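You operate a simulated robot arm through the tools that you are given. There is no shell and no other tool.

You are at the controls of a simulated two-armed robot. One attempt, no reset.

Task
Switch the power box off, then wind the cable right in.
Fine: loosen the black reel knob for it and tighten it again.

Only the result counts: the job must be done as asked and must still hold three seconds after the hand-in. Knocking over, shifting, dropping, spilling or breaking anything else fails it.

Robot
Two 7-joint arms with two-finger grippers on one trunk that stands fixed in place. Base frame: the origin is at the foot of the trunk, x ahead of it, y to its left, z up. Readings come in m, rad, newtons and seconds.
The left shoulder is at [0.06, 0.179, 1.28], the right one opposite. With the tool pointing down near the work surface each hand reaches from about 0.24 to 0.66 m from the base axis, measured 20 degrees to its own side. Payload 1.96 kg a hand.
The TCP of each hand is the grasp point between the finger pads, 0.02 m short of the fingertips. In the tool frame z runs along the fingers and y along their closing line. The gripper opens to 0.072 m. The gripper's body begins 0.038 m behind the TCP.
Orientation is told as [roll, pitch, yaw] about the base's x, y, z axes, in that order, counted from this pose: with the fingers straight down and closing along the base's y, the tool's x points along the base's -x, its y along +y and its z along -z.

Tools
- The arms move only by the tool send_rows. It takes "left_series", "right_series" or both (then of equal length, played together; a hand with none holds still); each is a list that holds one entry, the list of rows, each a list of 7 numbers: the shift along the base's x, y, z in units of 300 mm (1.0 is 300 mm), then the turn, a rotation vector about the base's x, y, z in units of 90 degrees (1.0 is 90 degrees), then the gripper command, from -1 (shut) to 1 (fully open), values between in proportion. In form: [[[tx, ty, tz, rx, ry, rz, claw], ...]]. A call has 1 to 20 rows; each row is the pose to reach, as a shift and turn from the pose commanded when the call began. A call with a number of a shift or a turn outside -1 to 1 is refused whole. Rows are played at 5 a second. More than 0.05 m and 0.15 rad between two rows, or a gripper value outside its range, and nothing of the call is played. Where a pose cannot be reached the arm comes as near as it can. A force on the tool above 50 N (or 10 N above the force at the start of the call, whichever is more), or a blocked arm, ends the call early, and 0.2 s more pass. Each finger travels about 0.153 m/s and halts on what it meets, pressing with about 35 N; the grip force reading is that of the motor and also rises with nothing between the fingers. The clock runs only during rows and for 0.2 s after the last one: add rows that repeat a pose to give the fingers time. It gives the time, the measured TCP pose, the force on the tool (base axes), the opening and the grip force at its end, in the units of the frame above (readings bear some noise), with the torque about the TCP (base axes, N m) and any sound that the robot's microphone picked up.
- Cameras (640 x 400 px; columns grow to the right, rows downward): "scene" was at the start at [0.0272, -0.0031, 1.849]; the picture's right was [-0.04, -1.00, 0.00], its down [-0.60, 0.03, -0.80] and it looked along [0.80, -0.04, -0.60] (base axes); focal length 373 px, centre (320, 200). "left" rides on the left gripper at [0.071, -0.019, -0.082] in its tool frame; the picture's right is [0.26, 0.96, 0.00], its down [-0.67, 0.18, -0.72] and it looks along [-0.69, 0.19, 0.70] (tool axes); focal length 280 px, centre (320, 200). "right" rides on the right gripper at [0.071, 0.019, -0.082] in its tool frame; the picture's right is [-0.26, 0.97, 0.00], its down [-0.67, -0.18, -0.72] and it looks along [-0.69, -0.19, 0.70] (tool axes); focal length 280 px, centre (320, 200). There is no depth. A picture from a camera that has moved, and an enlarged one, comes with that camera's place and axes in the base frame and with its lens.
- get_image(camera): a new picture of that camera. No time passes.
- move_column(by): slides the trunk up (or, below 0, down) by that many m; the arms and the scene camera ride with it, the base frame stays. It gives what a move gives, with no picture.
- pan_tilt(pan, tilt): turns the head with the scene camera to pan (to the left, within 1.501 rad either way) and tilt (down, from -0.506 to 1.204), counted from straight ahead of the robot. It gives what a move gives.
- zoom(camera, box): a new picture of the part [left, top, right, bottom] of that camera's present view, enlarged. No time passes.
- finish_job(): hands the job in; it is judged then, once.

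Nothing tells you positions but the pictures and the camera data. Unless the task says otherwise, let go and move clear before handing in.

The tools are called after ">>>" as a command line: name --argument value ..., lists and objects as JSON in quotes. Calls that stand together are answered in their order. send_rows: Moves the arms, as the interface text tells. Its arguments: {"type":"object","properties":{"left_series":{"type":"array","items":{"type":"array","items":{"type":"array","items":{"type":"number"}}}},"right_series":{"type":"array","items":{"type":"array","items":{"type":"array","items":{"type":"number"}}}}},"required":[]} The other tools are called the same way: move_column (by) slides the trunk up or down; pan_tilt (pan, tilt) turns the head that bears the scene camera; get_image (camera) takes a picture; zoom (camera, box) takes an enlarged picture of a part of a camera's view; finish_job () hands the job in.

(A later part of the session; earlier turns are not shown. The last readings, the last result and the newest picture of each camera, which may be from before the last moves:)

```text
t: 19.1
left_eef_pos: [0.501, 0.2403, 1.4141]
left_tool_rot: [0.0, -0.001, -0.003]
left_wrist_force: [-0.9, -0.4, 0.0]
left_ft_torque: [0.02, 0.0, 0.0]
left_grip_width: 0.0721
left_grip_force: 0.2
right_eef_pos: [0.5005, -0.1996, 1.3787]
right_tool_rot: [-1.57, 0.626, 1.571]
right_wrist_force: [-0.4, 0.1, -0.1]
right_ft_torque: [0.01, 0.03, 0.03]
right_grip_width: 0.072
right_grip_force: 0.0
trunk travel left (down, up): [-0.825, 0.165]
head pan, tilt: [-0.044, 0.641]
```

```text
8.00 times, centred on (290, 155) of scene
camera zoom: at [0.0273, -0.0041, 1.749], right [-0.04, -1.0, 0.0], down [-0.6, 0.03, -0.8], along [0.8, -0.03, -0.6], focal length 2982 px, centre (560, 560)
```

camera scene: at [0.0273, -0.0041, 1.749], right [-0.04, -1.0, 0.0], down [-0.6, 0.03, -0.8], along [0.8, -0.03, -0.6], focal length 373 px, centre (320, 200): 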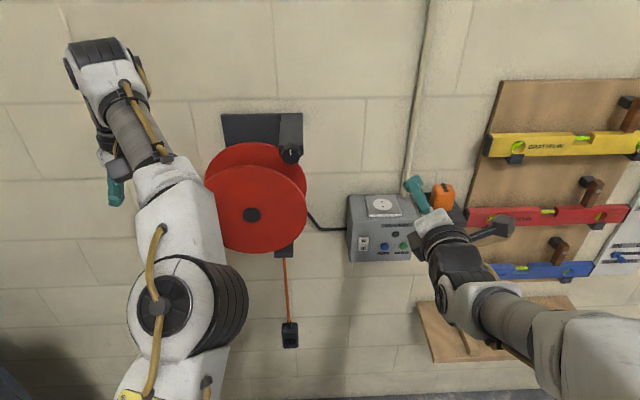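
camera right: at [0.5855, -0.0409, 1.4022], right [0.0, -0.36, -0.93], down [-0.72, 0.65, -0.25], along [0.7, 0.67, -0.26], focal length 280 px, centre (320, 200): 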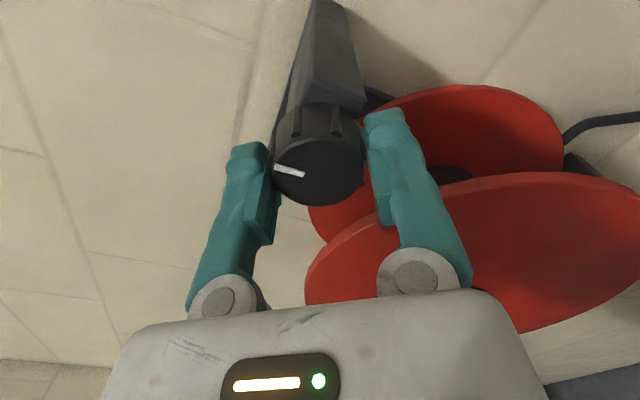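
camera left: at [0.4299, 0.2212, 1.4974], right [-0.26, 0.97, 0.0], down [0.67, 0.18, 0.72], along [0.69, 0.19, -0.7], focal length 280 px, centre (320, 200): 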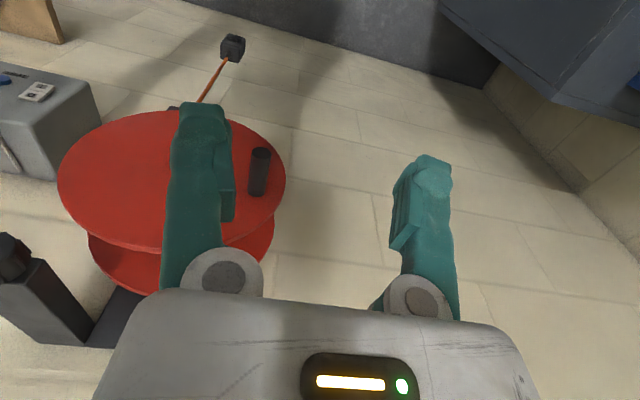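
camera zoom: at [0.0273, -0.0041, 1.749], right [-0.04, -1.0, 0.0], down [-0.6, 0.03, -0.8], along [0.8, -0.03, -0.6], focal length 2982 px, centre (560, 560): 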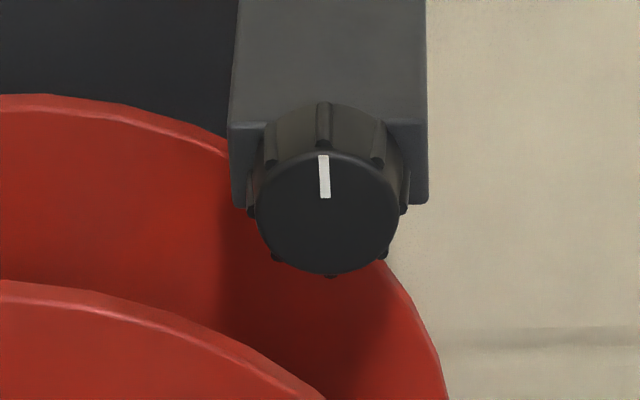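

The knob mark is cleanly at 12 o'clock (loose). The crank handle axis is at about y 0.207, z 1.245, spanning x from 0.626 to 0.685 and about 23 mm thick. Before moving the left arm I'll look left to see how far away the cabinet is.

>>> pan_tilt --pan 0.7 --tilt 0.75

>>> get_image --camera "scene"

```text
t: 20.2
left_eef_pos: [0.5006, 0.2428, 1.4152]
left_tool_rot: [0.0, 0.0, -0.001]
left_wrist_force: [-0.6, 0.5, -0.4]
left_ft_torque: [-0.01, 0.01, 0.06]
left_grip_width: 0.0722
left_grip_force: 0.1
right_eef_pos: [0.5017, -0.1982, 1.3786]
right_tool_rot: [-1.57, 0.628, 1.572]
right_wrist_force: [-0.2, 0.1, 0.0]
right_ft_torque: [0.01, 0.0, 0.05]
right_grip_width: 0.0718
right_grip_force: 0.1
trunk travel left (down, up): [-0.825, 0.165]
head pan, tilt: [0.7, 0.75]
```

```text
taken
camera scene: at [0.0036, 0.0538, 1.7397], right [0.64, -0.77, 0.0], down [-0.52, -0.44, -0.73], along [0.56, 0.47, -0.68], focal length 373 px, centre (320, 200)
```

scene: 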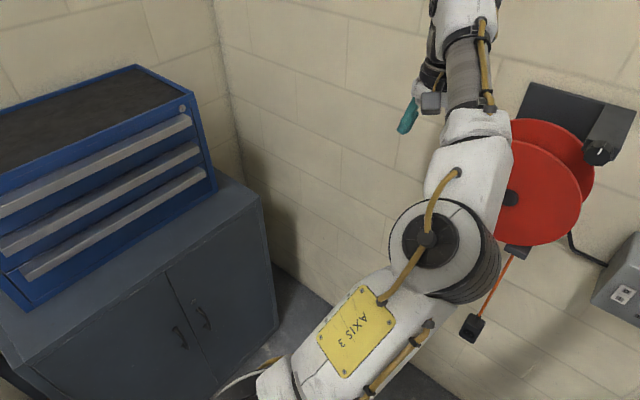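

The cabinet is well away. Now I'll swing the left hand to point forward in front of the crank handle, staying about 10 cm short, and aim the head back at the reel.

>>> send_rows --left_series '[[[0.0, -0.01, -0.04, 0, -0.083, 0, 1], [0.0, -0.02, -0.09, 0, -0.167, 0, 1], [0.0, -0.03, -0.14, 0, -0.25, 0, 1], [0.0, -0.04, -0.19, 0, -0.333, 0, 1], [0.0, -0.05, -0.24, 0, -0.417, 0, 1], [0.0, -0.06, -0.29, 0, -0.5, 0, 1], [0.0, -0.07, -0.34, 0, -0.583, 0, 1], [0.0, -0.08, -0.39, 0, -0.667, 0, 1], [0.0, -0.09, -0.44, 0, -0.75, 0, 1], [0.0, -0.1, -0.49, 0, -0.833, 0, 1], [0.0, -0.11, -0.54, 0, -0.917, 0, 1], [0.0, -0.117, -0.567, 0, -1.0, 0, 1]]]'

>>> pan_tilt --pan 0.1 --tilt 0.7

>>> get_image --camera "scene"

>>> get_image --camera "left"

```text
t: 22.8
left_eef_pos: [0.5022, 0.2059, 1.2456]
left_tool_rot: [1.951, -1.57, -1.952]
left_wrist_force: [-0.9, -0.3, -0.2]
left_ft_torque: [-0.01, 0.0, 0.0]
left_grip_width: 0.0722
left_grip_force: 0.0
right_eef_pos: [0.5004, -0.1976, 1.3784]
right_tool_rot: [-1.571, 0.626, 1.572]
right_wrist_force: [-0.2, -0.5, 1.2]
right_ft_torque: [-0.01, -0.04, 0.01]
right_grip_width: 0.072
right_grip_force: 0.1
trunk travel left (down, up): [-0.825, 0.165]
head pan, tilt: [0.7, 0.75]
```

```text
t: 23.8
left_eef_pos: [0.5022, 0.2071, 1.2465]
left_tool_rot: [0.596, -1.568, -0.597]
left_wrist_force: [0.2, -0.3, -0.9]
left_ft_torque: [0.01, -0.02, 0.04]
left_grip_width: 0.0721
left_grip_force: 0.0
right_eef_pos: [0.501, -0.197, 1.3778]
right_tool_rot: [-1.571, 0.626, 1.573]
right_wrist_force: [0.0, 0.2, 0.1]
right_ft_torque: [0.0, 0.04, 0.01]
right_grip_width: 0.0717
right_grip_force: 0.0
trunk travel left (down, up): [-0.825, 0.165]
head pan, tilt: [0.099, 0.7]
```

```text
taken
camera scene: at [0.0246, 0.0092, 1.744], right [0.1, -0.99, 0.0], down [-0.64, -0.06, -0.76], along [0.76, 0.08, -0.64], focal length 373 px, centre (320, 200)
```

scene: 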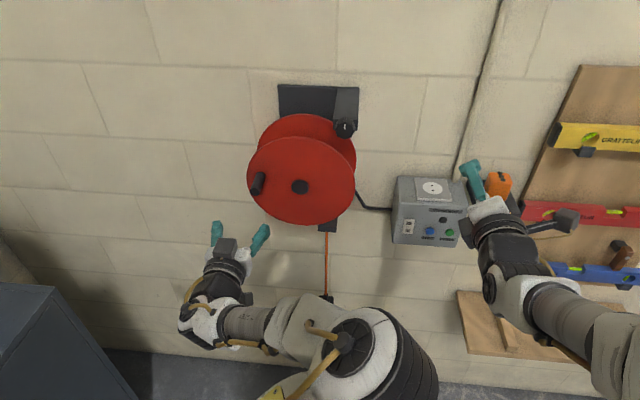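

```text
taken
camera left: at [0.4199, 0.1866, 1.1756], right [0.0, 0.97, -0.26], down [-0.71, 0.18, 0.68], along [0.7, 0.19, 0.69], focal length 280 px, centre (320, 200)
```

left: 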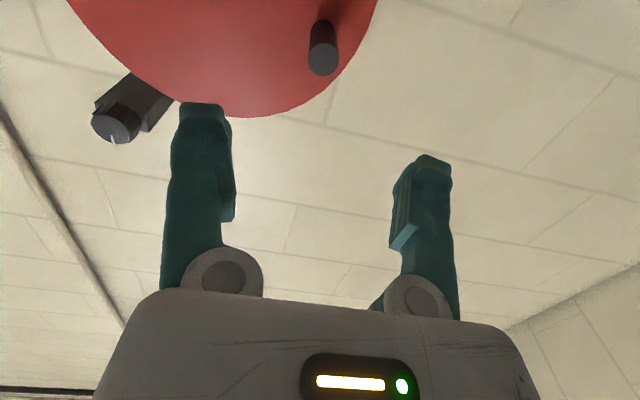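

Now the scene view shows the whole reel and crank unobstructed. I'll zoom in to fix the handle and hub positions accurately.

>>> zoom --camera "scene" --box '[230, 80, 370, 240]'

>>> zoom --camera "left" --box '[240, 0, 400, 100]'

>>> zoom --camera "scene" --box '[280, 190, 380, 310]'

```text
2.50 times, centred on (300, 160) of scene
camera zoom: at [0.0246, 0.0092, 1.744], right [0.1, -0.99, 0.0], down [-0.64, -0.06, -0.76], along [0.76, 0.08, -0.64], focal length 932 px, centre (370, 300)
```

zoom: 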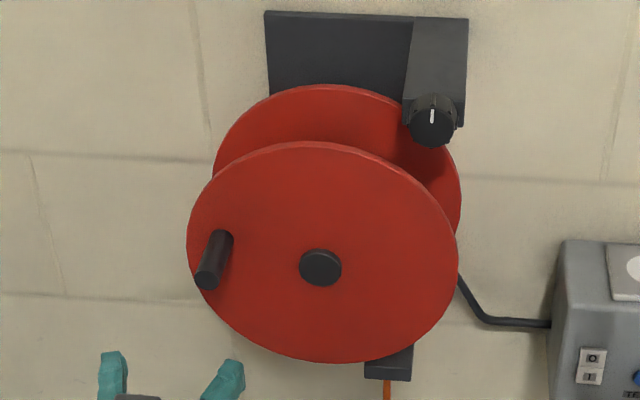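

```text
4.00 times, centred on (320, 50) of left
camera zoom: at [0.4199, 0.1866, 1.1756], right [0.0, 0.97, -0.26], down [-0.71, 0.18, 0.68], along [0.7, 0.19, 0.69], focal length 1122 px, centre (320, 800)
```

zoom: 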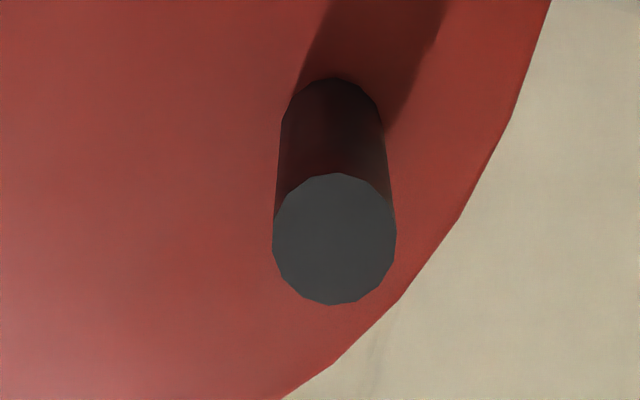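

```text
3.33 times, centred on (330, 250) of scene
camera zoom: at [0.0246, 0.0092, 1.744], right [0.1, -0.99, 0.0], down [-0.64, -0.06, -0.76], along [0.76, 0.08, -0.64], focal length 1242 px, centre (287, 33)
```

zoom: 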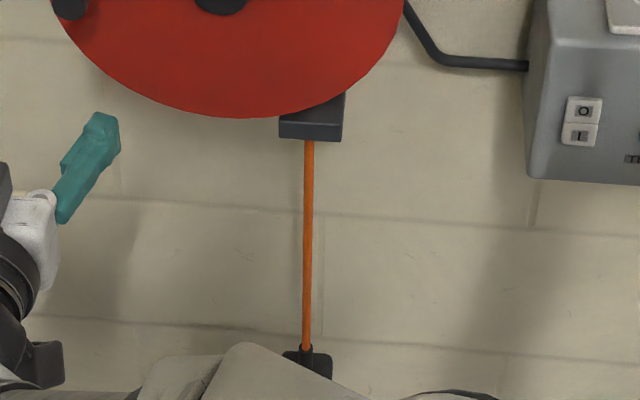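

Handle tip triangulates cleanly to (0.627, 0.208, 1.245). The hub is at (0.12, 1.224) in y/z, giving a crank radius of about 91 mm. The cable leaves the drum on its right side, so winding in should be counter-clockwise from the front. I'll slide the left fingers over the handle and grip it.

>>> send_rows --left_series '[[[0.12, 0.007, -0.003, 0, 0, 0, 1], [0.24, 0.007, -0.003, 0, 0, 0, 1], [0.36, 0.007, -0.003, 0, 0, 0, 1], [0.44, 0.007, -0.003, 0, 0, 0, 1], [0.477, 0.007, -0.003, 0, 0, 0, 1], [0.477, 0.007, -0.003, 0, 0, 0, 1]]]'

>>> get_image --camera "left"

>>> zoom --camera "scene" --box '[190, 80, 370, 260]'

```text
t: 25.2
left_eef_pos: [0.6417, 0.2097, 1.2451]
left_tool_rot: [1.938, -1.567, -1.939]
left_wrist_force: [0.3, 0.6, 0.2]
left_ft_torque: [0.04, -0.04, 0.02]
left_grip_width: 0.0721
left_grip_force: 0.1
right_eef_pos: [0.4998, -0.1988, 1.3784]
right_tool_rot: [-1.571, 0.626, 1.57]
right_wrist_force: [0.0, -0.7, 0.4]
right_ft_torque: [0.01, 0.01, 0.04]
right_grip_width: 0.0721
right_grip_force: 0.0
trunk travel left (down, up): [-0.825, 0.165]
head pan, tilt: [0.099, 0.7]
```

```text
taken
camera left: at [0.5618, 0.1891, 1.1747], right [0.0, 0.97, -0.26], down [-0.72, 0.18, 0.67], along [0.7, 0.19, 0.69], focal length 280 px, centre (320, 200)
```

left: 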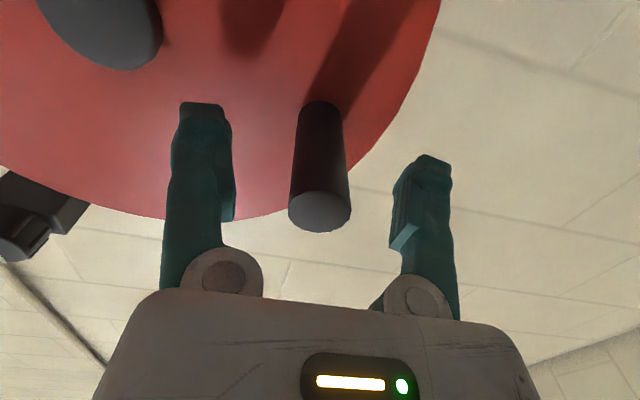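

```text
2.22 times, centred on (280, 170) of scene
camera zoom: at [0.0243, 0.0089, 1.744], right [0.1, -1.0, 0.0], down [-0.64, -0.06, -0.77], along [0.76, 0.08, -0.64], focal length 828 px, centre (409, 267)
```

zoom: 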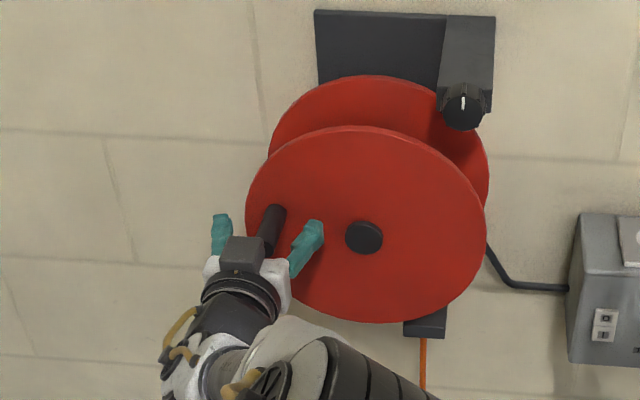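

The handle sits between the open fingers, well aligned. Closing the grip now.

>>> send_rows --left_series '[[[0.007, -0.003, 0.0, 0, 0, 0, 0.2], [0.007, -0.003, 0.0, 0, 0, 0, -0.3], [0.007, -0.003, 0.0, 0, 0, 0, -1], [0.007, -0.003, 0.0, 0, 0, 0, -1], [0.007, -0.003, 0.0, 0, 0, 0, -1]]]'

>>> get_image --camera "left"

```text
t: 26.4
left_eef_pos: [0.6465, 0.2085, 1.2445]
left_tool_rot: [1.883, -1.572, -1.884]
left_wrist_force: [1.3, 0.5, 0.5]
left_ft_torque: [0.05, 0.08, 0.0]
left_grip_width: 0.0208
left_grip_force: 40.0
right_eef_pos: [0.5008, -0.1982, 1.3778]
right_tool_rot: [-1.572, 0.625, 1.572]
right_wrist_force: [0.1, -0.1, -0.3]
right_ft_torque: [0.0, 0.0, 0.0]
right_grip_width: 0.0721
right_grip_force: 0.1
trunk travel left (down, up): [-0.825, 0.165]
head pan, tilt: [0.099, 0.7]
```

```text
taken
camera left: at [0.5643, 0.1884, 1.174], right [0.0, 0.97, -0.26], down [-0.72, 0.18, 0.67], along [0.7, 0.19, 0.69], focal length 280 px, centre (320, 200)
```

left: 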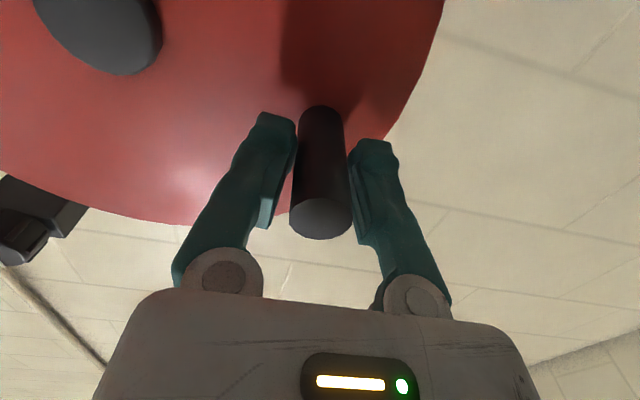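

Firm grip on the handle at 21 mm. I'll crank a first 30° counter-clockwise (the handle goes down) as a test, watching the force and the plug.

>>> send_rows --left_series '[[[0, 0.0071, -0.0418, 0, 0, 0, -1], [0, 0.0084, -0.0841, 0, 0, 0, -1], [0, 0.0037, -0.1262, 0, 0, 0, -1], [0, -0.0036, -0.1572, 0, 0, 0, -1], [0, -0.0036, -0.1572, 0, 0, 0, -1]]]'

>>> get_image --camera "left"

>>> get_image --camera "scene"

```text
t: 27.6
left_eef_pos: [0.6453, 0.2094, 1.1963]
left_tool_rot: [-0.455, -1.57, 0.455]
left_wrist_force: [1.6, 7.8, 2.8]
left_ft_torque: [-0.09, -0.21, 0.2]
left_grip_width: 0.0212
left_grip_force: 40.3
right_eef_pos: [0.5014, -0.1965, 1.3788]
right_tool_rot: [-1.572, 0.629, 1.572]
right_wrist_force: [-0.3, 0.0, -0.9]
right_ft_torque: [-0.03, 0.01, -0.01]
right_grip_width: 0.072
right_grip_force: 0.0
trunk travel left (down, up): [-0.825, 0.165]
head pan, tilt: [0.099, 0.7]
```

```text
taken
camera left: at [0.5641, 0.1891, 1.1259], right [0.0, 0.96, -0.26], down [-0.71, 0.18, 0.67], along [0.7, 0.19, 0.69], focal length 280 px, centre (320, 200)
```

left: 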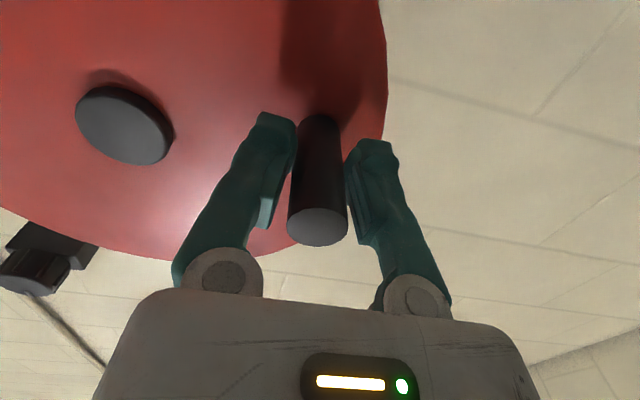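

```text
taken
camera scene: at [0.0246, 0.0115, 1.7439], right [0.1, -1.0, 0.0], down [-0.64, -0.07, -0.76], along [0.76, 0.07, -0.64], focal length 373 px, centre (320, 200)
```

scene: 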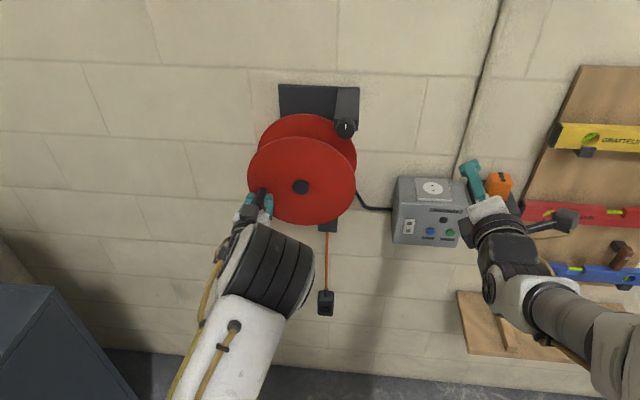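

The reel turns easily (only ~8 N). I'll check whether the plug has risen.

>>> zoom --camera "scene" --box '[280, 190, 380, 310]'

```text
3.33 times, centred on (330, 250) of scene
camera zoom: at [0.0246, 0.0115, 1.7439], right [0.1, -1.0, 0.0], down [-0.64, -0.07, -0.76], along [0.76, 0.07, -0.64], focal length 1242 px, centre (287, 33)
```

zoom: 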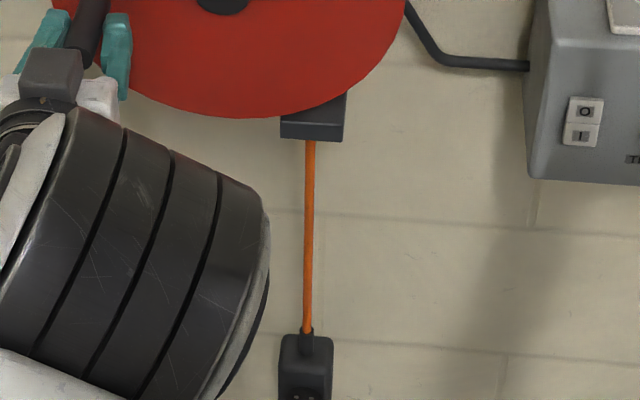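

The plug rose about 23 mm for 30°, so the direction is right and about 330° remains. Fitting the measured points gives a centre near (0.121, 1.219) and a radius of 91 mm; I'll continue down toward the bottom of the circle.

>>> send_rows --left_series '[[[0, -0.009, -0.0484, 0, 0, 0, -1], [0, -0.0313, -0.0906, 0, 0, 0, -1], [0, -0.06, -0.1287, 0, 0, 0, -1], [0, -0.0942, -0.1619, 0, 0, 0, -1], [0, -0.1333, -0.1893, 0, 0, 0, -1], [0, -0.1761, -0.2103, 0, 0, 0, -1], [0, -0.2217, -0.2243, 0, 0, 0, -1], [0, -0.2689, -0.2311, 0, 0, 0, -1], [0, -0.2689, -0.2311, 0, 0, 0, -1]]]'

>>> get_image --camera "scene"

>>> get_image --camera "left"

```text
t: 29.2
left_eef_pos: [0.6454, 0.154, 1.1184]
left_tool_rot: [0.088, -1.535, -0.079]
left_wrist_force: [-3.7, 16.5, -32.7]
left_ft_torque: [-0.24, -0.18, 0.54]
left_grip_width: 0.0136
left_grip_force: 40.0
right_eef_pos: [0.5057, -0.1989, 1.3762]
right_tool_rot: [-1.567, 0.626, 1.569]
right_wrist_force: [-0.5, -0.9, -0.9]
right_ft_torque: [-0.02, 0.02, 0.05]
right_grip_width: 0.0719
right_grip_force: 0.0
trunk travel left (down, up): [-0.825, 0.165]
head pan, tilt: [0.099, 0.7]
stopped in row 7 (left hand): the force on the tool passed its limit at 52 N (the readings are from after the stop); the commanded pose is now the measured one
```

```text
taken
camera scene: at [0.0307, 0.0104, 1.7437], right [0.1, -1.0, 0.0], down [-0.64, -0.06, -0.76], along [0.76, 0.07, -0.65], focal length 373 px, centre (320, 200)
```

scene: 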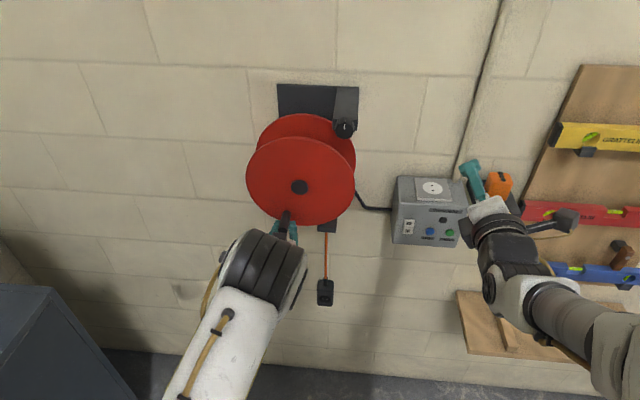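

```text
taken
camera left: at [0.5619, 0.1323, 1.051], right [-0.02, 0.97, -0.26], down [-0.69, 0.17, 0.7], along [0.72, 0.19, 0.67], focal length 280 px, centre (320, 200)
```

left: 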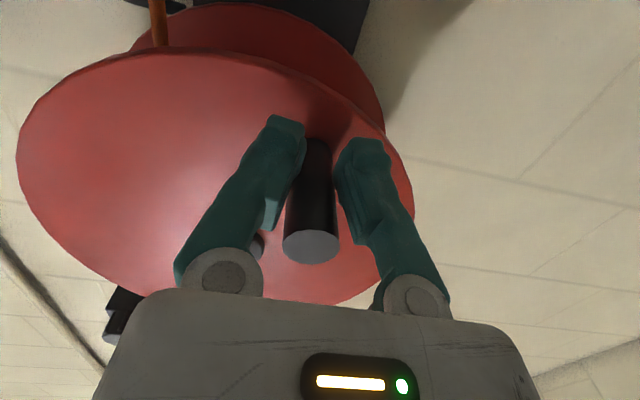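

The handle slipped upward in the pads (it's at about (0.1525, 1.137), while my hand is at z ≈ 1.118). The refitted circle centre is (0.120, 1.222) with R = 91 mm. I'll open slightly so the fingers still cage the handle, re-centre on it, and roll the hand so the fingers close along the direction of travel. From there I'll rotate the hand with the crank so it cannot slip.

>>> send_rows --left_series '[[[0, 0, 0, 0, 0, 0, 0.05], [0, -0.003, 0.02, 0, -0.01, 0, 0.05], [0, -0.005, 0.045, 0.06, -0.02, 0, 0.05], [0, -0.005, 0.062, 0.13, -0.023, 0, 0.05], [0, -0.005, 0.062, 0.2, -0.023, 0, 0.05], [0, -0.005, 0.062, 0.233, -0.023, 0, 0.05]]]'

>>> get_image --camera "left"

>>> zoom --camera "scene" --box '[230, 100, 390, 320]'

```text
t: 30.6
left_eef_pos: [0.6437, 0.1488, 1.1445]
left_tool_rot: [1.634, -1.2, -1.629]
left_wrist_force: [0.1, 0.9, -0.2]
left_ft_torque: [0.0, -0.02, 0.0]
left_grip_width: 0.0376
left_grip_force: 0.0
right_eef_pos: [0.5003, -0.1975, 1.3795]
right_tool_rot: [-1.57, 0.628, 1.572]
right_wrist_force: [-1.3, -1.3, 0.4]
right_ft_torque: [0.02, 0.0, -0.02]
right_grip_width: 0.0722
right_grip_force: 0.1
trunk travel left (down, up): [-0.825, 0.165]
head pan, tilt: [0.099, 0.7]
```

```text
taken
camera left: at [0.5637, 0.1549, 1.071], right [-0.01, 0.99, 0.1], down [-0.73, -0.07, 0.68], along [0.68, -0.07, 0.73], focal length 280 px, centre (320, 200)
```

left: 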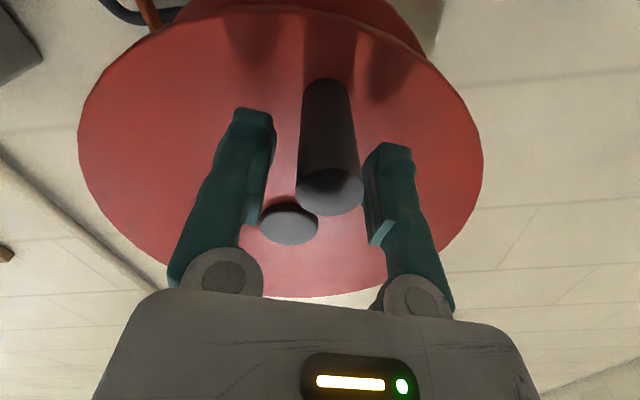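

```text
1.82 times, centred on (310, 210) of scene
camera zoom: at [0.0241, 0.0089, 1.744], right [0.1, -1.0, 0.0], down [-0.64, -0.06, -0.77], along [0.76, 0.08, -0.64], focal length 678 px, centre (338, 182)
```

zoom: 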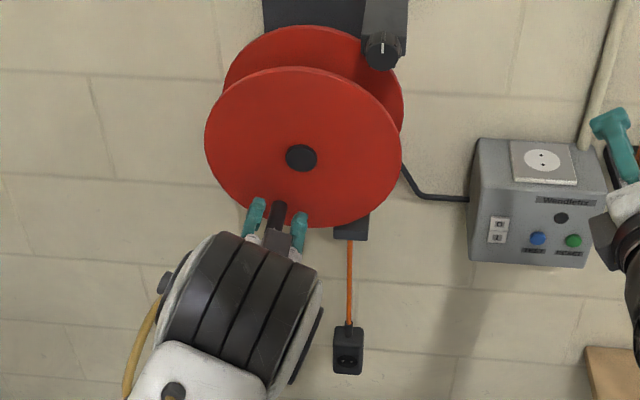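

The reel stays put when released (no back-run) and the plug has risen further. The hand is about 8 mm high relative to the handle, so I'll drop it, centre it, and grip again.

>>> send_rows --left_series '[[[0.005, 0.005, -0.013, 0, 0, 0, 0.05], [0.007, 0.009, -0.027, 0, 0, 0, 0.05], [0.007, 0.009, -0.027, 0, 0, 0, -0.3], [0.007, 0.009, -0.027, 0, 0, 0, -1], [0.007, 0.009, -0.027, 0, 0, 0, -1]]]'

>>> get_image --camera "left"

```text
t: 31.8
left_eef_pos: [0.6466, 0.1512, 1.1366]
left_tool_rot: [1.632, -1.202, -1.622]
left_wrist_force: [0.3, 2.0, 0.0]
left_ft_torque: [0.02, -0.01, -0.03]
left_grip_width: 0.021
left_grip_force: 40.1
right_eef_pos: [0.5005, -0.1977, 1.3786]
right_tool_rot: [-1.57, 0.628, 1.572]
right_wrist_force: [-0.5, 1.1, 0.0]
right_ft_torque: [0.02, 0.01, 0.03]
right_grip_width: 0.072
right_grip_force: 0.0
trunk travel left (down, up): [-0.825, 0.165]
head pan, tilt: [0.099, 0.7]
```

```text
taken
camera left: at [0.5665, 0.1575, 1.0624], right [-0.01, 0.99, 0.1], down [-0.73, -0.07, 0.68], along [0.68, -0.07, 0.73], focal length 280 px, centre (320, 200)
```

left: 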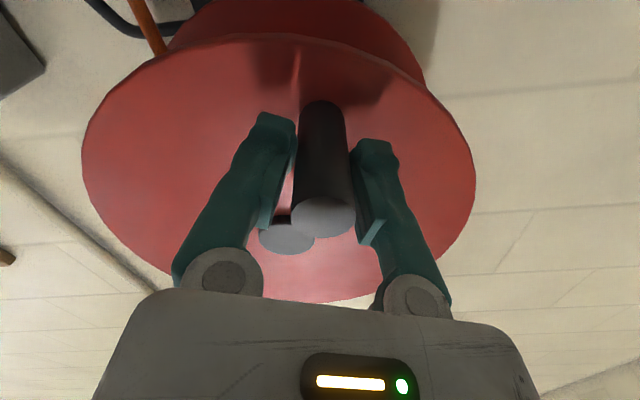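

Solid grip, centred. I'll crank on about 48° with the hand rolling along with the crank, then check.

>>> send_rows --left_series '[[[0, -0.0406, -0.0117, -0.0889, 0, 0, -1], [0, -0.0825, -0.0177, -0.1778, 0, 0, -1], [0, -0.1247, -0.0178, -0.2667, 0, 0, -1], [0, -0.1666, -0.0119, -0.3556, 0, 0, -1], [0, -0.2073, -0.0004, -0.4444, 0, 0, -1], [0, -0.2459, 0.0168, -0.5333, 0, 0, -1], [0, -0.2459, 0.0168, -0.5333, 0, 0, -1]]]'

>>> get_image --camera "left"

>>> get_image --camera "scene"

```text
t: 33.4
left_eef_pos: [0.6468, 0.077, 1.1416]
left_tool_rot: [-1.591, -1.097, 1.609]
left_wrist_force: [4.0, 2.6, -4.5]
left_ft_torque: [-0.13, 0.42, -0.14]
left_grip_width: 0.0211
left_grip_force: 39.4
right_eef_pos: [0.503, -0.1972, 1.3778]
right_tool_rot: [-1.568, 0.629, 1.571]
right_wrist_force: [-0.7, -0.8, 0.1]
right_ft_torque: [0.04, -0.04, 0.01]
right_grip_width: 0.0721
right_grip_force: 0.1
trunk travel left (down, up): [-0.825, 0.165]
head pan, tilt: [0.099, 0.7]
```

```text
taken
camera left: at [0.5662, 0.0257, 1.0867], right [-0.01, 0.74, -0.67], down [-0.73, 0.46, 0.51], along [0.69, 0.49, 0.54], focal length 280 px, centre (320, 200)
```

left: 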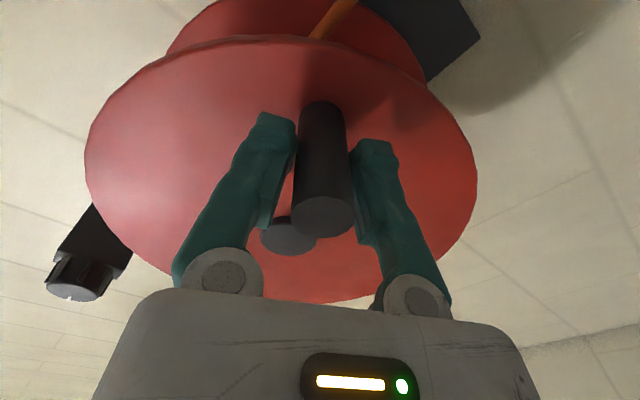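

```text
taken
camera scene: at [0.0267, 0.0101, 1.7439], right [0.1, -1.0, 0.0], down [-0.64, -0.06, -0.76], along [0.76, 0.08, -0.65], focal length 373 px, centre (320, 200)
```

scene: 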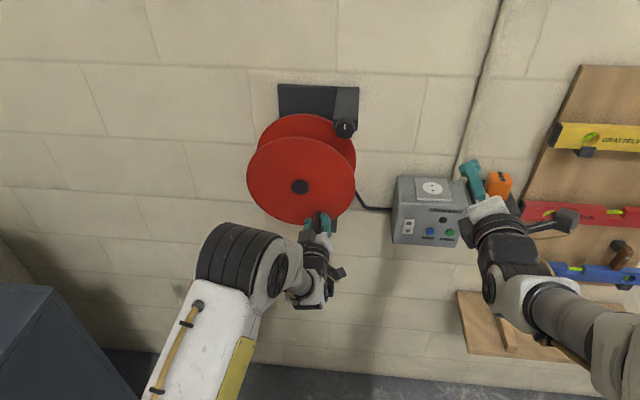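

The crank follows smoothly with low force (R = 91 mm confirmed). Continuing another 64° up the right side.

>>> send_rows --left_series '[[[0, -0.0359, 0.0224, -0.0889, 0, 0, -1], [0, -0.0683, 0.0494, -0.1778, 0, 0, -1], [0, -0.0967, 0.0808, -0.2667, 0, 0, -1], [0, -0.1204, 0.1158, -0.3556, 0, 0, -1], [0, -0.139, 0.1538, -0.4444, 0, 0, -1], [0, -0.1521, 0.194, -0.5333, 0, 0, -1], [0, -0.1595, 0.2356, -0.6222, 0, 0, -1], [0, -0.1611, 0.2779, -0.7111, 0, 0, -1], [0, -0.1611, 0.2779, -0.7111, 0, 0, -1]]]'

>>> get_image --camera "left"

>>> get_image --camera "scene"

```text
t: 35.4
left_eef_pos: [0.6457, 0.0307, 1.2258]
left_tool_rot: [-1.559, 0.019, 1.591]
left_wrist_force: [-1.9, 7.8, -2.9]
left_ft_torque: [-0.12, 0.05, 0.3]
left_grip_width: 0.0212
left_grip_force: 40.2
right_eef_pos: [0.5007, -0.195, 1.3793]
right_tool_rot: [-1.571, 0.629, 1.571]
right_wrist_force: [0.1, 0.4, -0.6]
right_ft_torque: [0.02, 0.02, 0.01]
right_grip_width: 0.0721
right_grip_force: 0.1
trunk travel left (down, up): [-0.825, 0.165]
head pan, tilt: [0.099, 0.7]
```

```text
taken
camera left: at [0.5664, -0.0429, 1.248], right [0.0, -0.28, -0.96], down [-0.73, 0.66, -0.19], along [0.68, 0.7, -0.21], focal length 280 px, centre (320, 200)
```

left: 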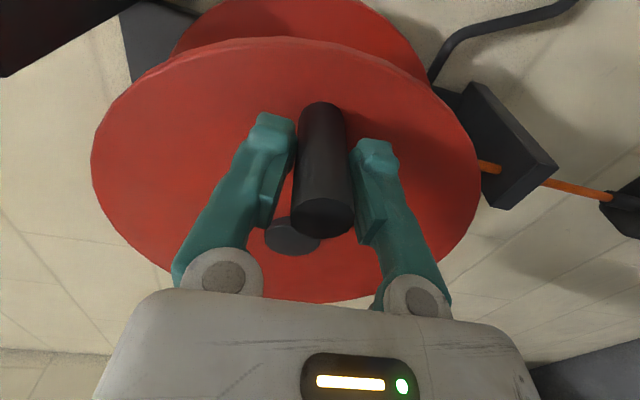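

```text
taken
camera scene: at [0.0245, 0.0117, 1.744], right [0.1, -1.0, 0.0], down [-0.64, -0.07, -0.76], along [0.76, 0.07, -0.64], focal length 373 px, centre (320, 200)
```

scene: 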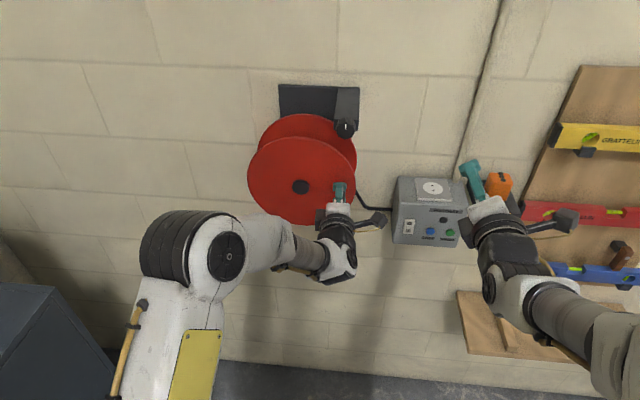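

About 196° is done and the plug is now just below the guide. My wrist is a quarter turn over, so I'll open the fingers around the handle (the reel holds itself), roll the hand back the other way in place, and re-grip.

>>> send_rows --left_series '[[[0, 0, 0, 0, 0, 0, 0.3], [0, 0, 0, 0, 0, 0, 1], [0, 0, 0, 0.0917, 0, 0, 1], [0, 0, 0, 0.1833, 0, 0, 1], [0, 0, 0, 0.275, 0, 0, 1], [0, 0, 0, 0.3667, 0, 0, 1], [0, 0, 0, 0.4583, 0, 0, 1], [0, 0, 0, 0.55, 0, 0, 1], [0, 0, 0, 0.6417, 0, 0, 1], [0, 0, 0, 0.7333, 0, 0, 1], [0, 0, 0, 0.825, 0, 0, 1], [0, 0, 0, 0.9167, 0, 0, 1]]]'

>>> get_image --camera "left"

>>> get_image --camera "scene"

```text
t: 38.0
left_eef_pos: [0.6464, 0.0286, 1.2253]
left_tool_rot: [-1.698, -1.424, 1.707]
left_wrist_force: [-0.6, 0.5, 0.6]
left_ft_torque: [-0.01, 0.01, 0.02]
left_grip_width: 0.072
left_grip_force: 0.1
right_eef_pos: [0.5001, -0.1976, 1.3792]
right_tool_rot: [-1.572, 0.627, 1.57]
right_wrist_force: [-0.1, -0.7, 0.2]
right_ft_torque: [0.0, 0.0, -0.01]
right_grip_width: 0.0723
right_grip_force: 0.1
trunk travel left (down, up): [-0.825, 0.165]
head pan, tilt: [0.099, 0.7]
```

```text
taken
camera left: at [0.5662, -0.0027, 1.1568], right [0.0, 0.92, -0.4], down [-0.73, 0.27, 0.63], along [0.68, 0.29, 0.67], focal length 280 px, centre (320, 200)
```

left: 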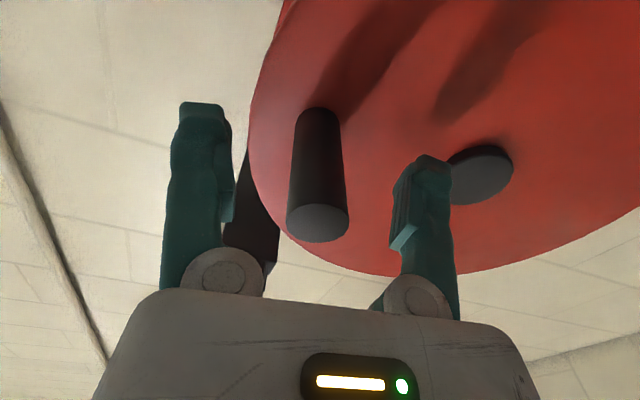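

```text
taken
camera scene: at [0.0246, 0.0088, 1.744], right [0.1, -1.0, 0.0], down [-0.64, -0.06, -0.76], along [0.76, 0.08, -0.64], focal length 373 px, centre (320, 200)
```

scene: 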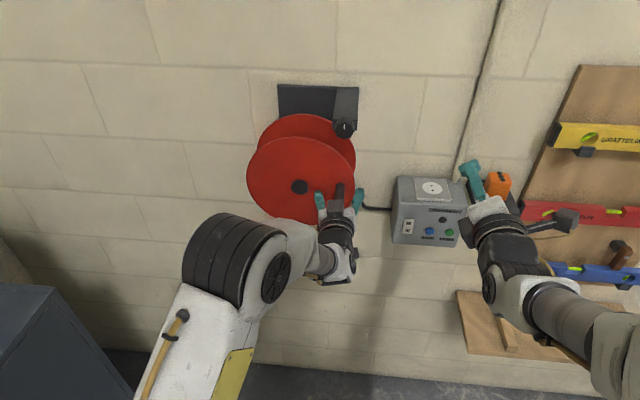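

The handle stayed in place between the open fingers. I'll roll the rest of the way to the other side.

>>> send_rows --left_series '[[[0, 0, 0, 0.0917, 0, 0, 1], [0, 0, 0, 0.1833, 0, 0, 1], [0, 0, 0, 0.275, 0, 0, 1], [0, 0, 0, 0.3667, 0, 0, 1], [0, 0, 0, 0.4583, 0, 0, 1], [0, 0, 0, 0.55, 0, 0, 1], [0, 0, 0, 0.6417, 0, 0, 1], [0, 0, 0, 0.7333, 0, 0, 1], [0, 0, 0, 0.825, 0, 0, 1], [0, 0, 0, 0.9167, 0, 0, 1], [0, 0, 0, 0.9167, 0, 0, 1]]]'

>>> get_image --camera "left"

>>> get_image --camera "scene"

```text
t: 40.4
left_eef_pos: [0.6463, 0.0279, 1.2259]
left_tool_rot: [1.587, -0.275, -1.591]
left_wrist_force: [0.1, -0.9, 0.5]
left_ft_torque: [0.0, 0.03, 0.02]
left_grip_width: 0.072
left_grip_force: 0.1
right_eef_pos: [0.5019, -0.1989, 1.3777]
right_tool_rot: [-1.571, 0.627, 1.571]
right_wrist_force: [-0.1, 0.2, 0.0]
right_ft_torque: [0.03, -0.06, 0.01]
right_grip_width: 0.0723
right_grip_force: 0.1
trunk travel left (down, up): [-0.825, 0.165]
head pan, tilt: [0.099, 0.7]
```

```text
taken
camera left: at [0.5659, 0.0912, 1.1871], right [0.0, 0.52, 0.86], down [-0.73, -0.59, 0.35], along [0.68, -0.62, 0.38], focal length 280 px, centre (320, 200)
```

left: 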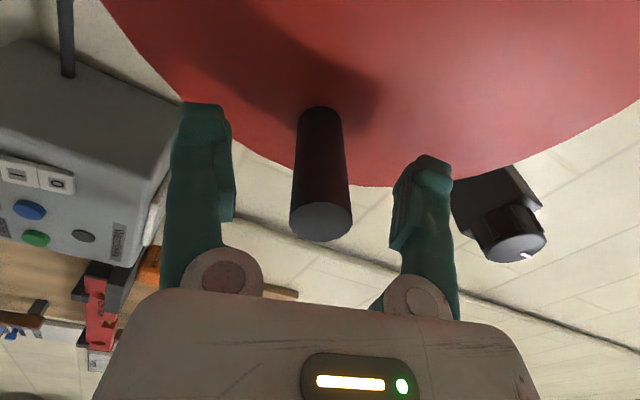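

```text
taken
camera scene: at [0.0247, 0.0092, 1.744], right [0.1, -1.0, 0.0], down [-0.64, -0.06, -0.76], along [0.76, 0.08, -0.64], focal length 373 px, centre (320, 200)
```

scene: 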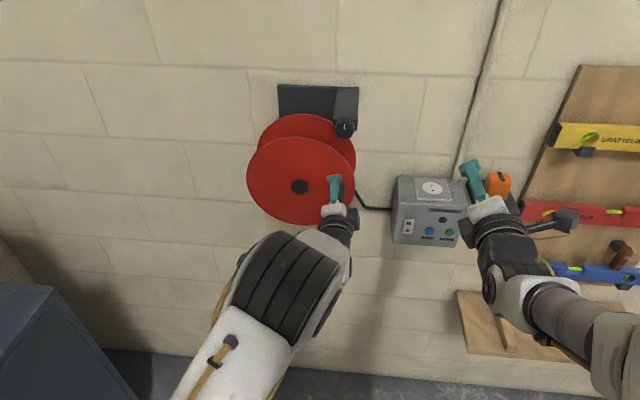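

The hand is now rolled the other way with the handle centred. I'll grip and crank on another 40°, toward the top.

>>> send_rows --left_series '[[[0, 0.002, 0, 0, 0, 0, 0], [0, 0.002, 0, 0, 0, 0, -0.5], [0, 0.002, 0, 0, 0, 0, -1], [0, 0.002, 0, 0, 0, 0, -1], [0, 0.0054, 0.04, -0.0889, 0, 0, -1], [0, 0.0155, 0.081, -0.1778, 0, 0, -1], [0, 0.0313, 0.12, -0.2667, 0, 0, -1], [0, 0.0524, 0.157, -0.3556, 0, 0, -1], [0, 0.0783, 0.19, -0.4444, 0, 0, -1], [0, 0.0783, 0.19, -0.4444, 0, 0, -1]]]'

>>> get_image --camera "left"

>>> get_image --camera "scene"

```text
t: 42.6
left_eef_pos: [0.6457, 0.0528, 1.2825]
left_tool_rot: [1.612, -0.977, -1.604]
left_wrist_force: [-5.1, 4.2, -7.2]
left_ft_torque: [-0.08, 0.3, 0.14]
left_grip_width: 0.0211
left_grip_force: 39.6
right_eef_pos: [0.5003, -0.1975, 1.3803]
right_tool_rot: [-1.569, 0.628, 1.57]
right_wrist_force: [0.0, -0.1, -0.1]
right_ft_torque: [0.0, -0.01, 0.01]
right_grip_width: 0.0719
right_grip_force: 0.1
trunk travel left (down, up): [-0.825, 0.165]
head pan, tilt: [0.099, 0.7]
```

```text
taken
camera left: at [0.5655, 0.0755, 1.2116], right [-0.01, 0.95, 0.32], down [-0.73, -0.22, 0.65], along [0.68, -0.23, 0.69], focal length 280 px, centre (320, 200)
```

left: 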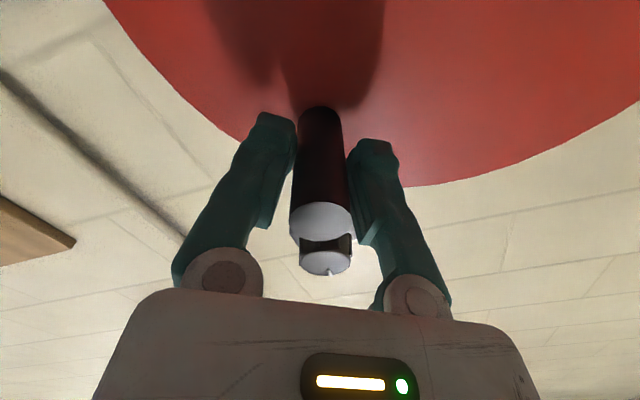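

```text
taken
camera scene: at [0.024, 0.0102, 1.7439], right [0.1, -1.0, 0.0], down [-0.64, -0.06, -0.77], along [0.76, 0.08, -0.64], focal length 373 px, centre (320, 200)
```

scene: 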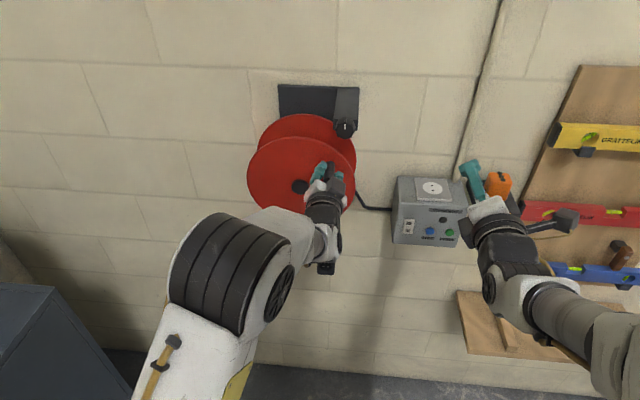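

Still smooth. I'll carry on another 48° over the top.

>>> send_rows --left_series '[[[0, 0.0304, 0.03, -0.0889, 0, 0, -1], [0, 0.0645, 0.055, -0.1778, 0, 0, -1], [0, 0.1018, 0.075, -0.2667, 0, 0, -1], [0, 0.1415, 0.0897, -0.3556, 0, 0, -1], [0, 0.1828, 0.0985, -0.4444, 0, 0, -1], [0, 0.225, 0.1015, -0.5333, 0, 0, -1], [0, 0.225, 0.1015, -0.5333, 0, 0, -1]]]'

>>> get_image --camera "left"

>>> get_image --camera "scene"

```text
t: 44.2
left_eef_pos: [0.6455, 0.1191, 1.3134]
left_tool_rot: [-1.635, -1.325, 1.648]
left_wrist_force: [-13.8, -2.7, -12.8]
left_ft_torque: [-0.18, 0.3, -0.08]
left_grip_width: 0.0211
left_grip_force: 39.8
right_eef_pos: [0.4989, -0.1988, 1.3799]
right_tool_rot: [-1.573, 0.626, 1.569]
right_wrist_force: [-0.5, 0.5, 0.0]
right_ft_torque: [-0.02, 0.03, -0.02]
right_grip_width: 0.072
right_grip_force: 0.0
trunk travel left (down, up): [-0.825, 0.165]
head pan, tilt: [0.099, 0.7]
```

```text
taken
camera left: at [0.5654, 0.0807, 1.2477], right [0.0, 0.87, -0.49], down [-0.73, 0.33, 0.6], along [0.68, 0.36, 0.64], focal length 280 px, centre (320, 200)
```

left: 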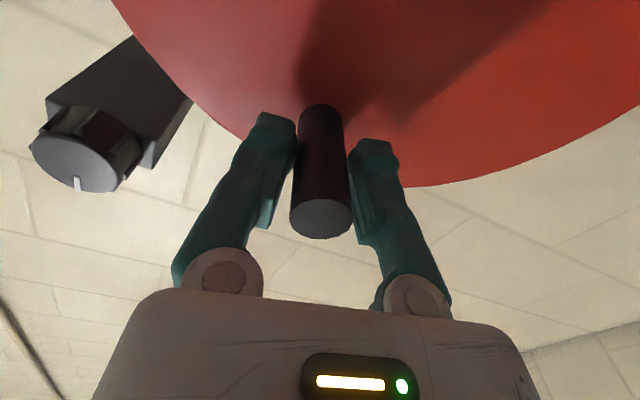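

```text
taken
camera scene: at [0.0222, 0.0085, 1.7439], right [0.1, -1.0, 0.0], down [-0.64, -0.06, -0.77], along [0.76, 0.08, -0.64], focal length 373 px, centre (320, 200)
```

scene: 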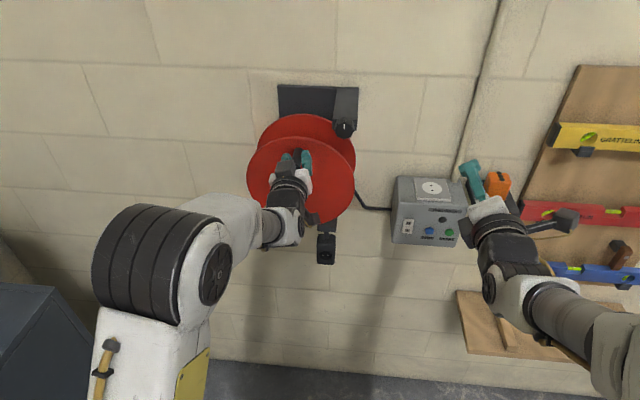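

>>> zoom --camera "scene" --box '[280, 190, 380, 290]'

```text
4.00 times, centred on (330, 240) of scene
camera zoom: at [0.0222, 0.0085, 1.7439], right [0.1, -1.0, 0.0], down [-0.64, -0.06, -0.77], along [0.76, 0.08, -0.64], focal length 1491 px, centre (280, 40)
```

zoom: 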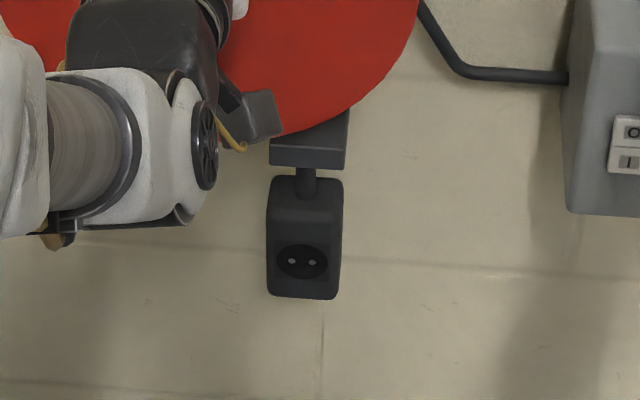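

The plug's neck is now almost at the guide, with only a little left. I'll advance in smaller steps and watch for the stop.

>>> send_rows --left_series '[[[-0.004, 0.0211, -0.004, -0.0444, 0, 0, -1], [-0.006, 0.0421, -0.007, -0.0889, 0, 0, -1], [-0.006, 0.063, -0.011, -0.1333, 0, 0, -1], [-0.006, 0.0835, -0.0156, -0.1778, 0, 0, -1], [-0.006, 0.0835, -0.0156, -0.1778, 0, 0, -1]]]'

>>> zoom --camera "scene" --box '[280, 190, 380, 290]'

>>> get_image --camera "left"

```text
t: 45.2
left_eef_pos: [0.646, 0.1206, 1.3132]
left_tool_rot: [-1.616, -1.073, 1.596]
left_wrist_force: [9.6, -48.6, 6.0]
left_ft_torque: [0.07, -0.28, -0.47]
left_grip_width: 0.0209
left_grip_force: 39.8
right_eef_pos: [0.5032, -0.2011, 1.3771]
right_tool_rot: [-1.568, 0.62, 1.576]
right_wrist_force: [0.2, 1.1, 0.4]
right_ft_torque: [0.01, 0.03, -0.02]
right_grip_width: 0.0718
right_grip_force: 0.0
trunk travel left (down, up): [-0.825, 0.165]
head pan, tilt: [0.099, 0.7]
stopped in row 4 (left hand): the force on the tool passed its limit at 53 N (the readings are from after the stop); the commanded pose is now the measured one
```

```text
4.00 times, centred on (330, 240) of scene
camera zoom: at [0.0271, 0.0005, 1.744], right [0.1, -1.0, -0.01], down [-0.64, -0.06, -0.76], along [0.76, 0.08, -0.64], focal length 1491 px, centre (280, 40)
```

zoom: 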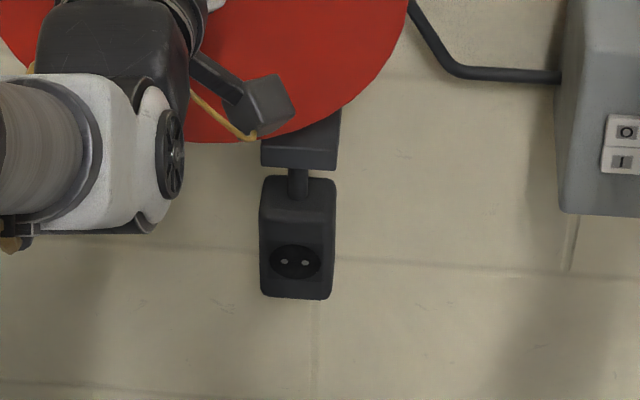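

```text
taken
camera left: at [0.5641, 0.0702, 1.2582], right [0.03, 0.72, -0.69], down [-0.72, 0.49, 0.49], along [0.7, 0.48, 0.53], focal length 280 px, centre (320, 200)
```

left: 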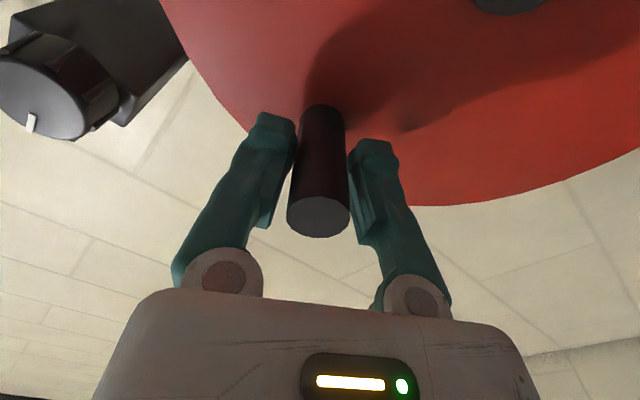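

The reel has come up hard against its stop: 50 N on the handle, the plug's neck is against the guide, and no orange cable is showing. I'll let the arm settle and look closely.

>>> send_rows --left_series '[[[0, 0, 0, 0, 0, 0, -1], [0, 0, 0, 0, 0, 0, -1]]]'

>>> zoom --camera "scene" --box '[300, 205, 350, 270]'

>>> zoom --camera "scene" --box '[230, 70, 390, 200]'

```text
t: 45.8
left_eef_pos: [0.6434, 0.1195, 1.3134]
left_tool_rot: [-1.614, -1.077, 1.603]
left_wrist_force: [11.4, -41.9, 12.1]
left_ft_torque: [-0.01, 0.26, -0.7]
left_grip_width: 0.0212
left_grip_force: 39.4
right_eef_pos: [0.5014, -0.2071, 1.3763]
right_tool_rot: [-1.569, 0.618, 1.575]
right_wrist_force: [-0.5, -0.4, 0.2]
right_ft_torque: [0.04, 0.02, -0.01]
right_grip_width: 0.0718
right_grip_force: 0.0
trunk travel left (down, up): [-0.825, 0.165]
head pan, tilt: [0.099, 0.7]
```

```text
6.15 times, centred on (325, 238) of scene
camera zoom: at [0.0263, -0.0067, 1.7441], right [0.1, -1.0, -0.01], down [-0.64, -0.06, -0.76], along [0.76, 0.08, -0.64], focal length 2294 px, centre (289, -31)
```

zoom: 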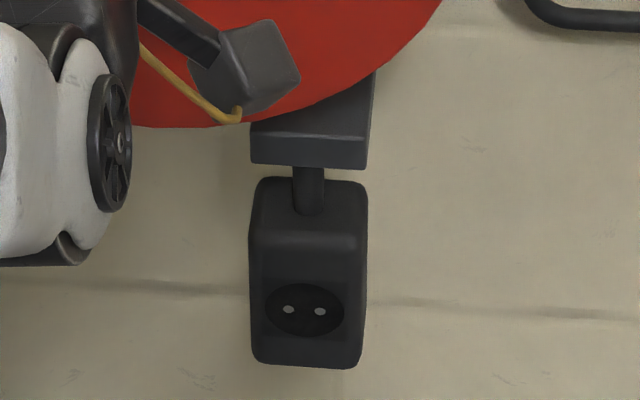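

```text
3.08 times, centred on (310, 135) of scene
camera zoom: at [0.0263, -0.0067, 1.7441], right [0.1, -1.0, -0.01], down [-0.64, -0.06, -0.76], along [0.76, 0.08, -0.64], focal length 1147 px, centre (351, 400)
```

zoom: 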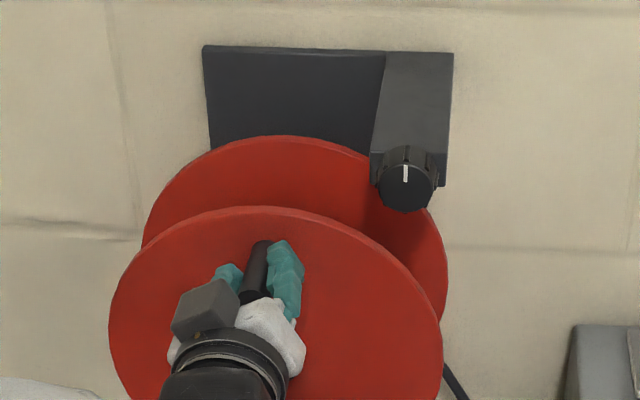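

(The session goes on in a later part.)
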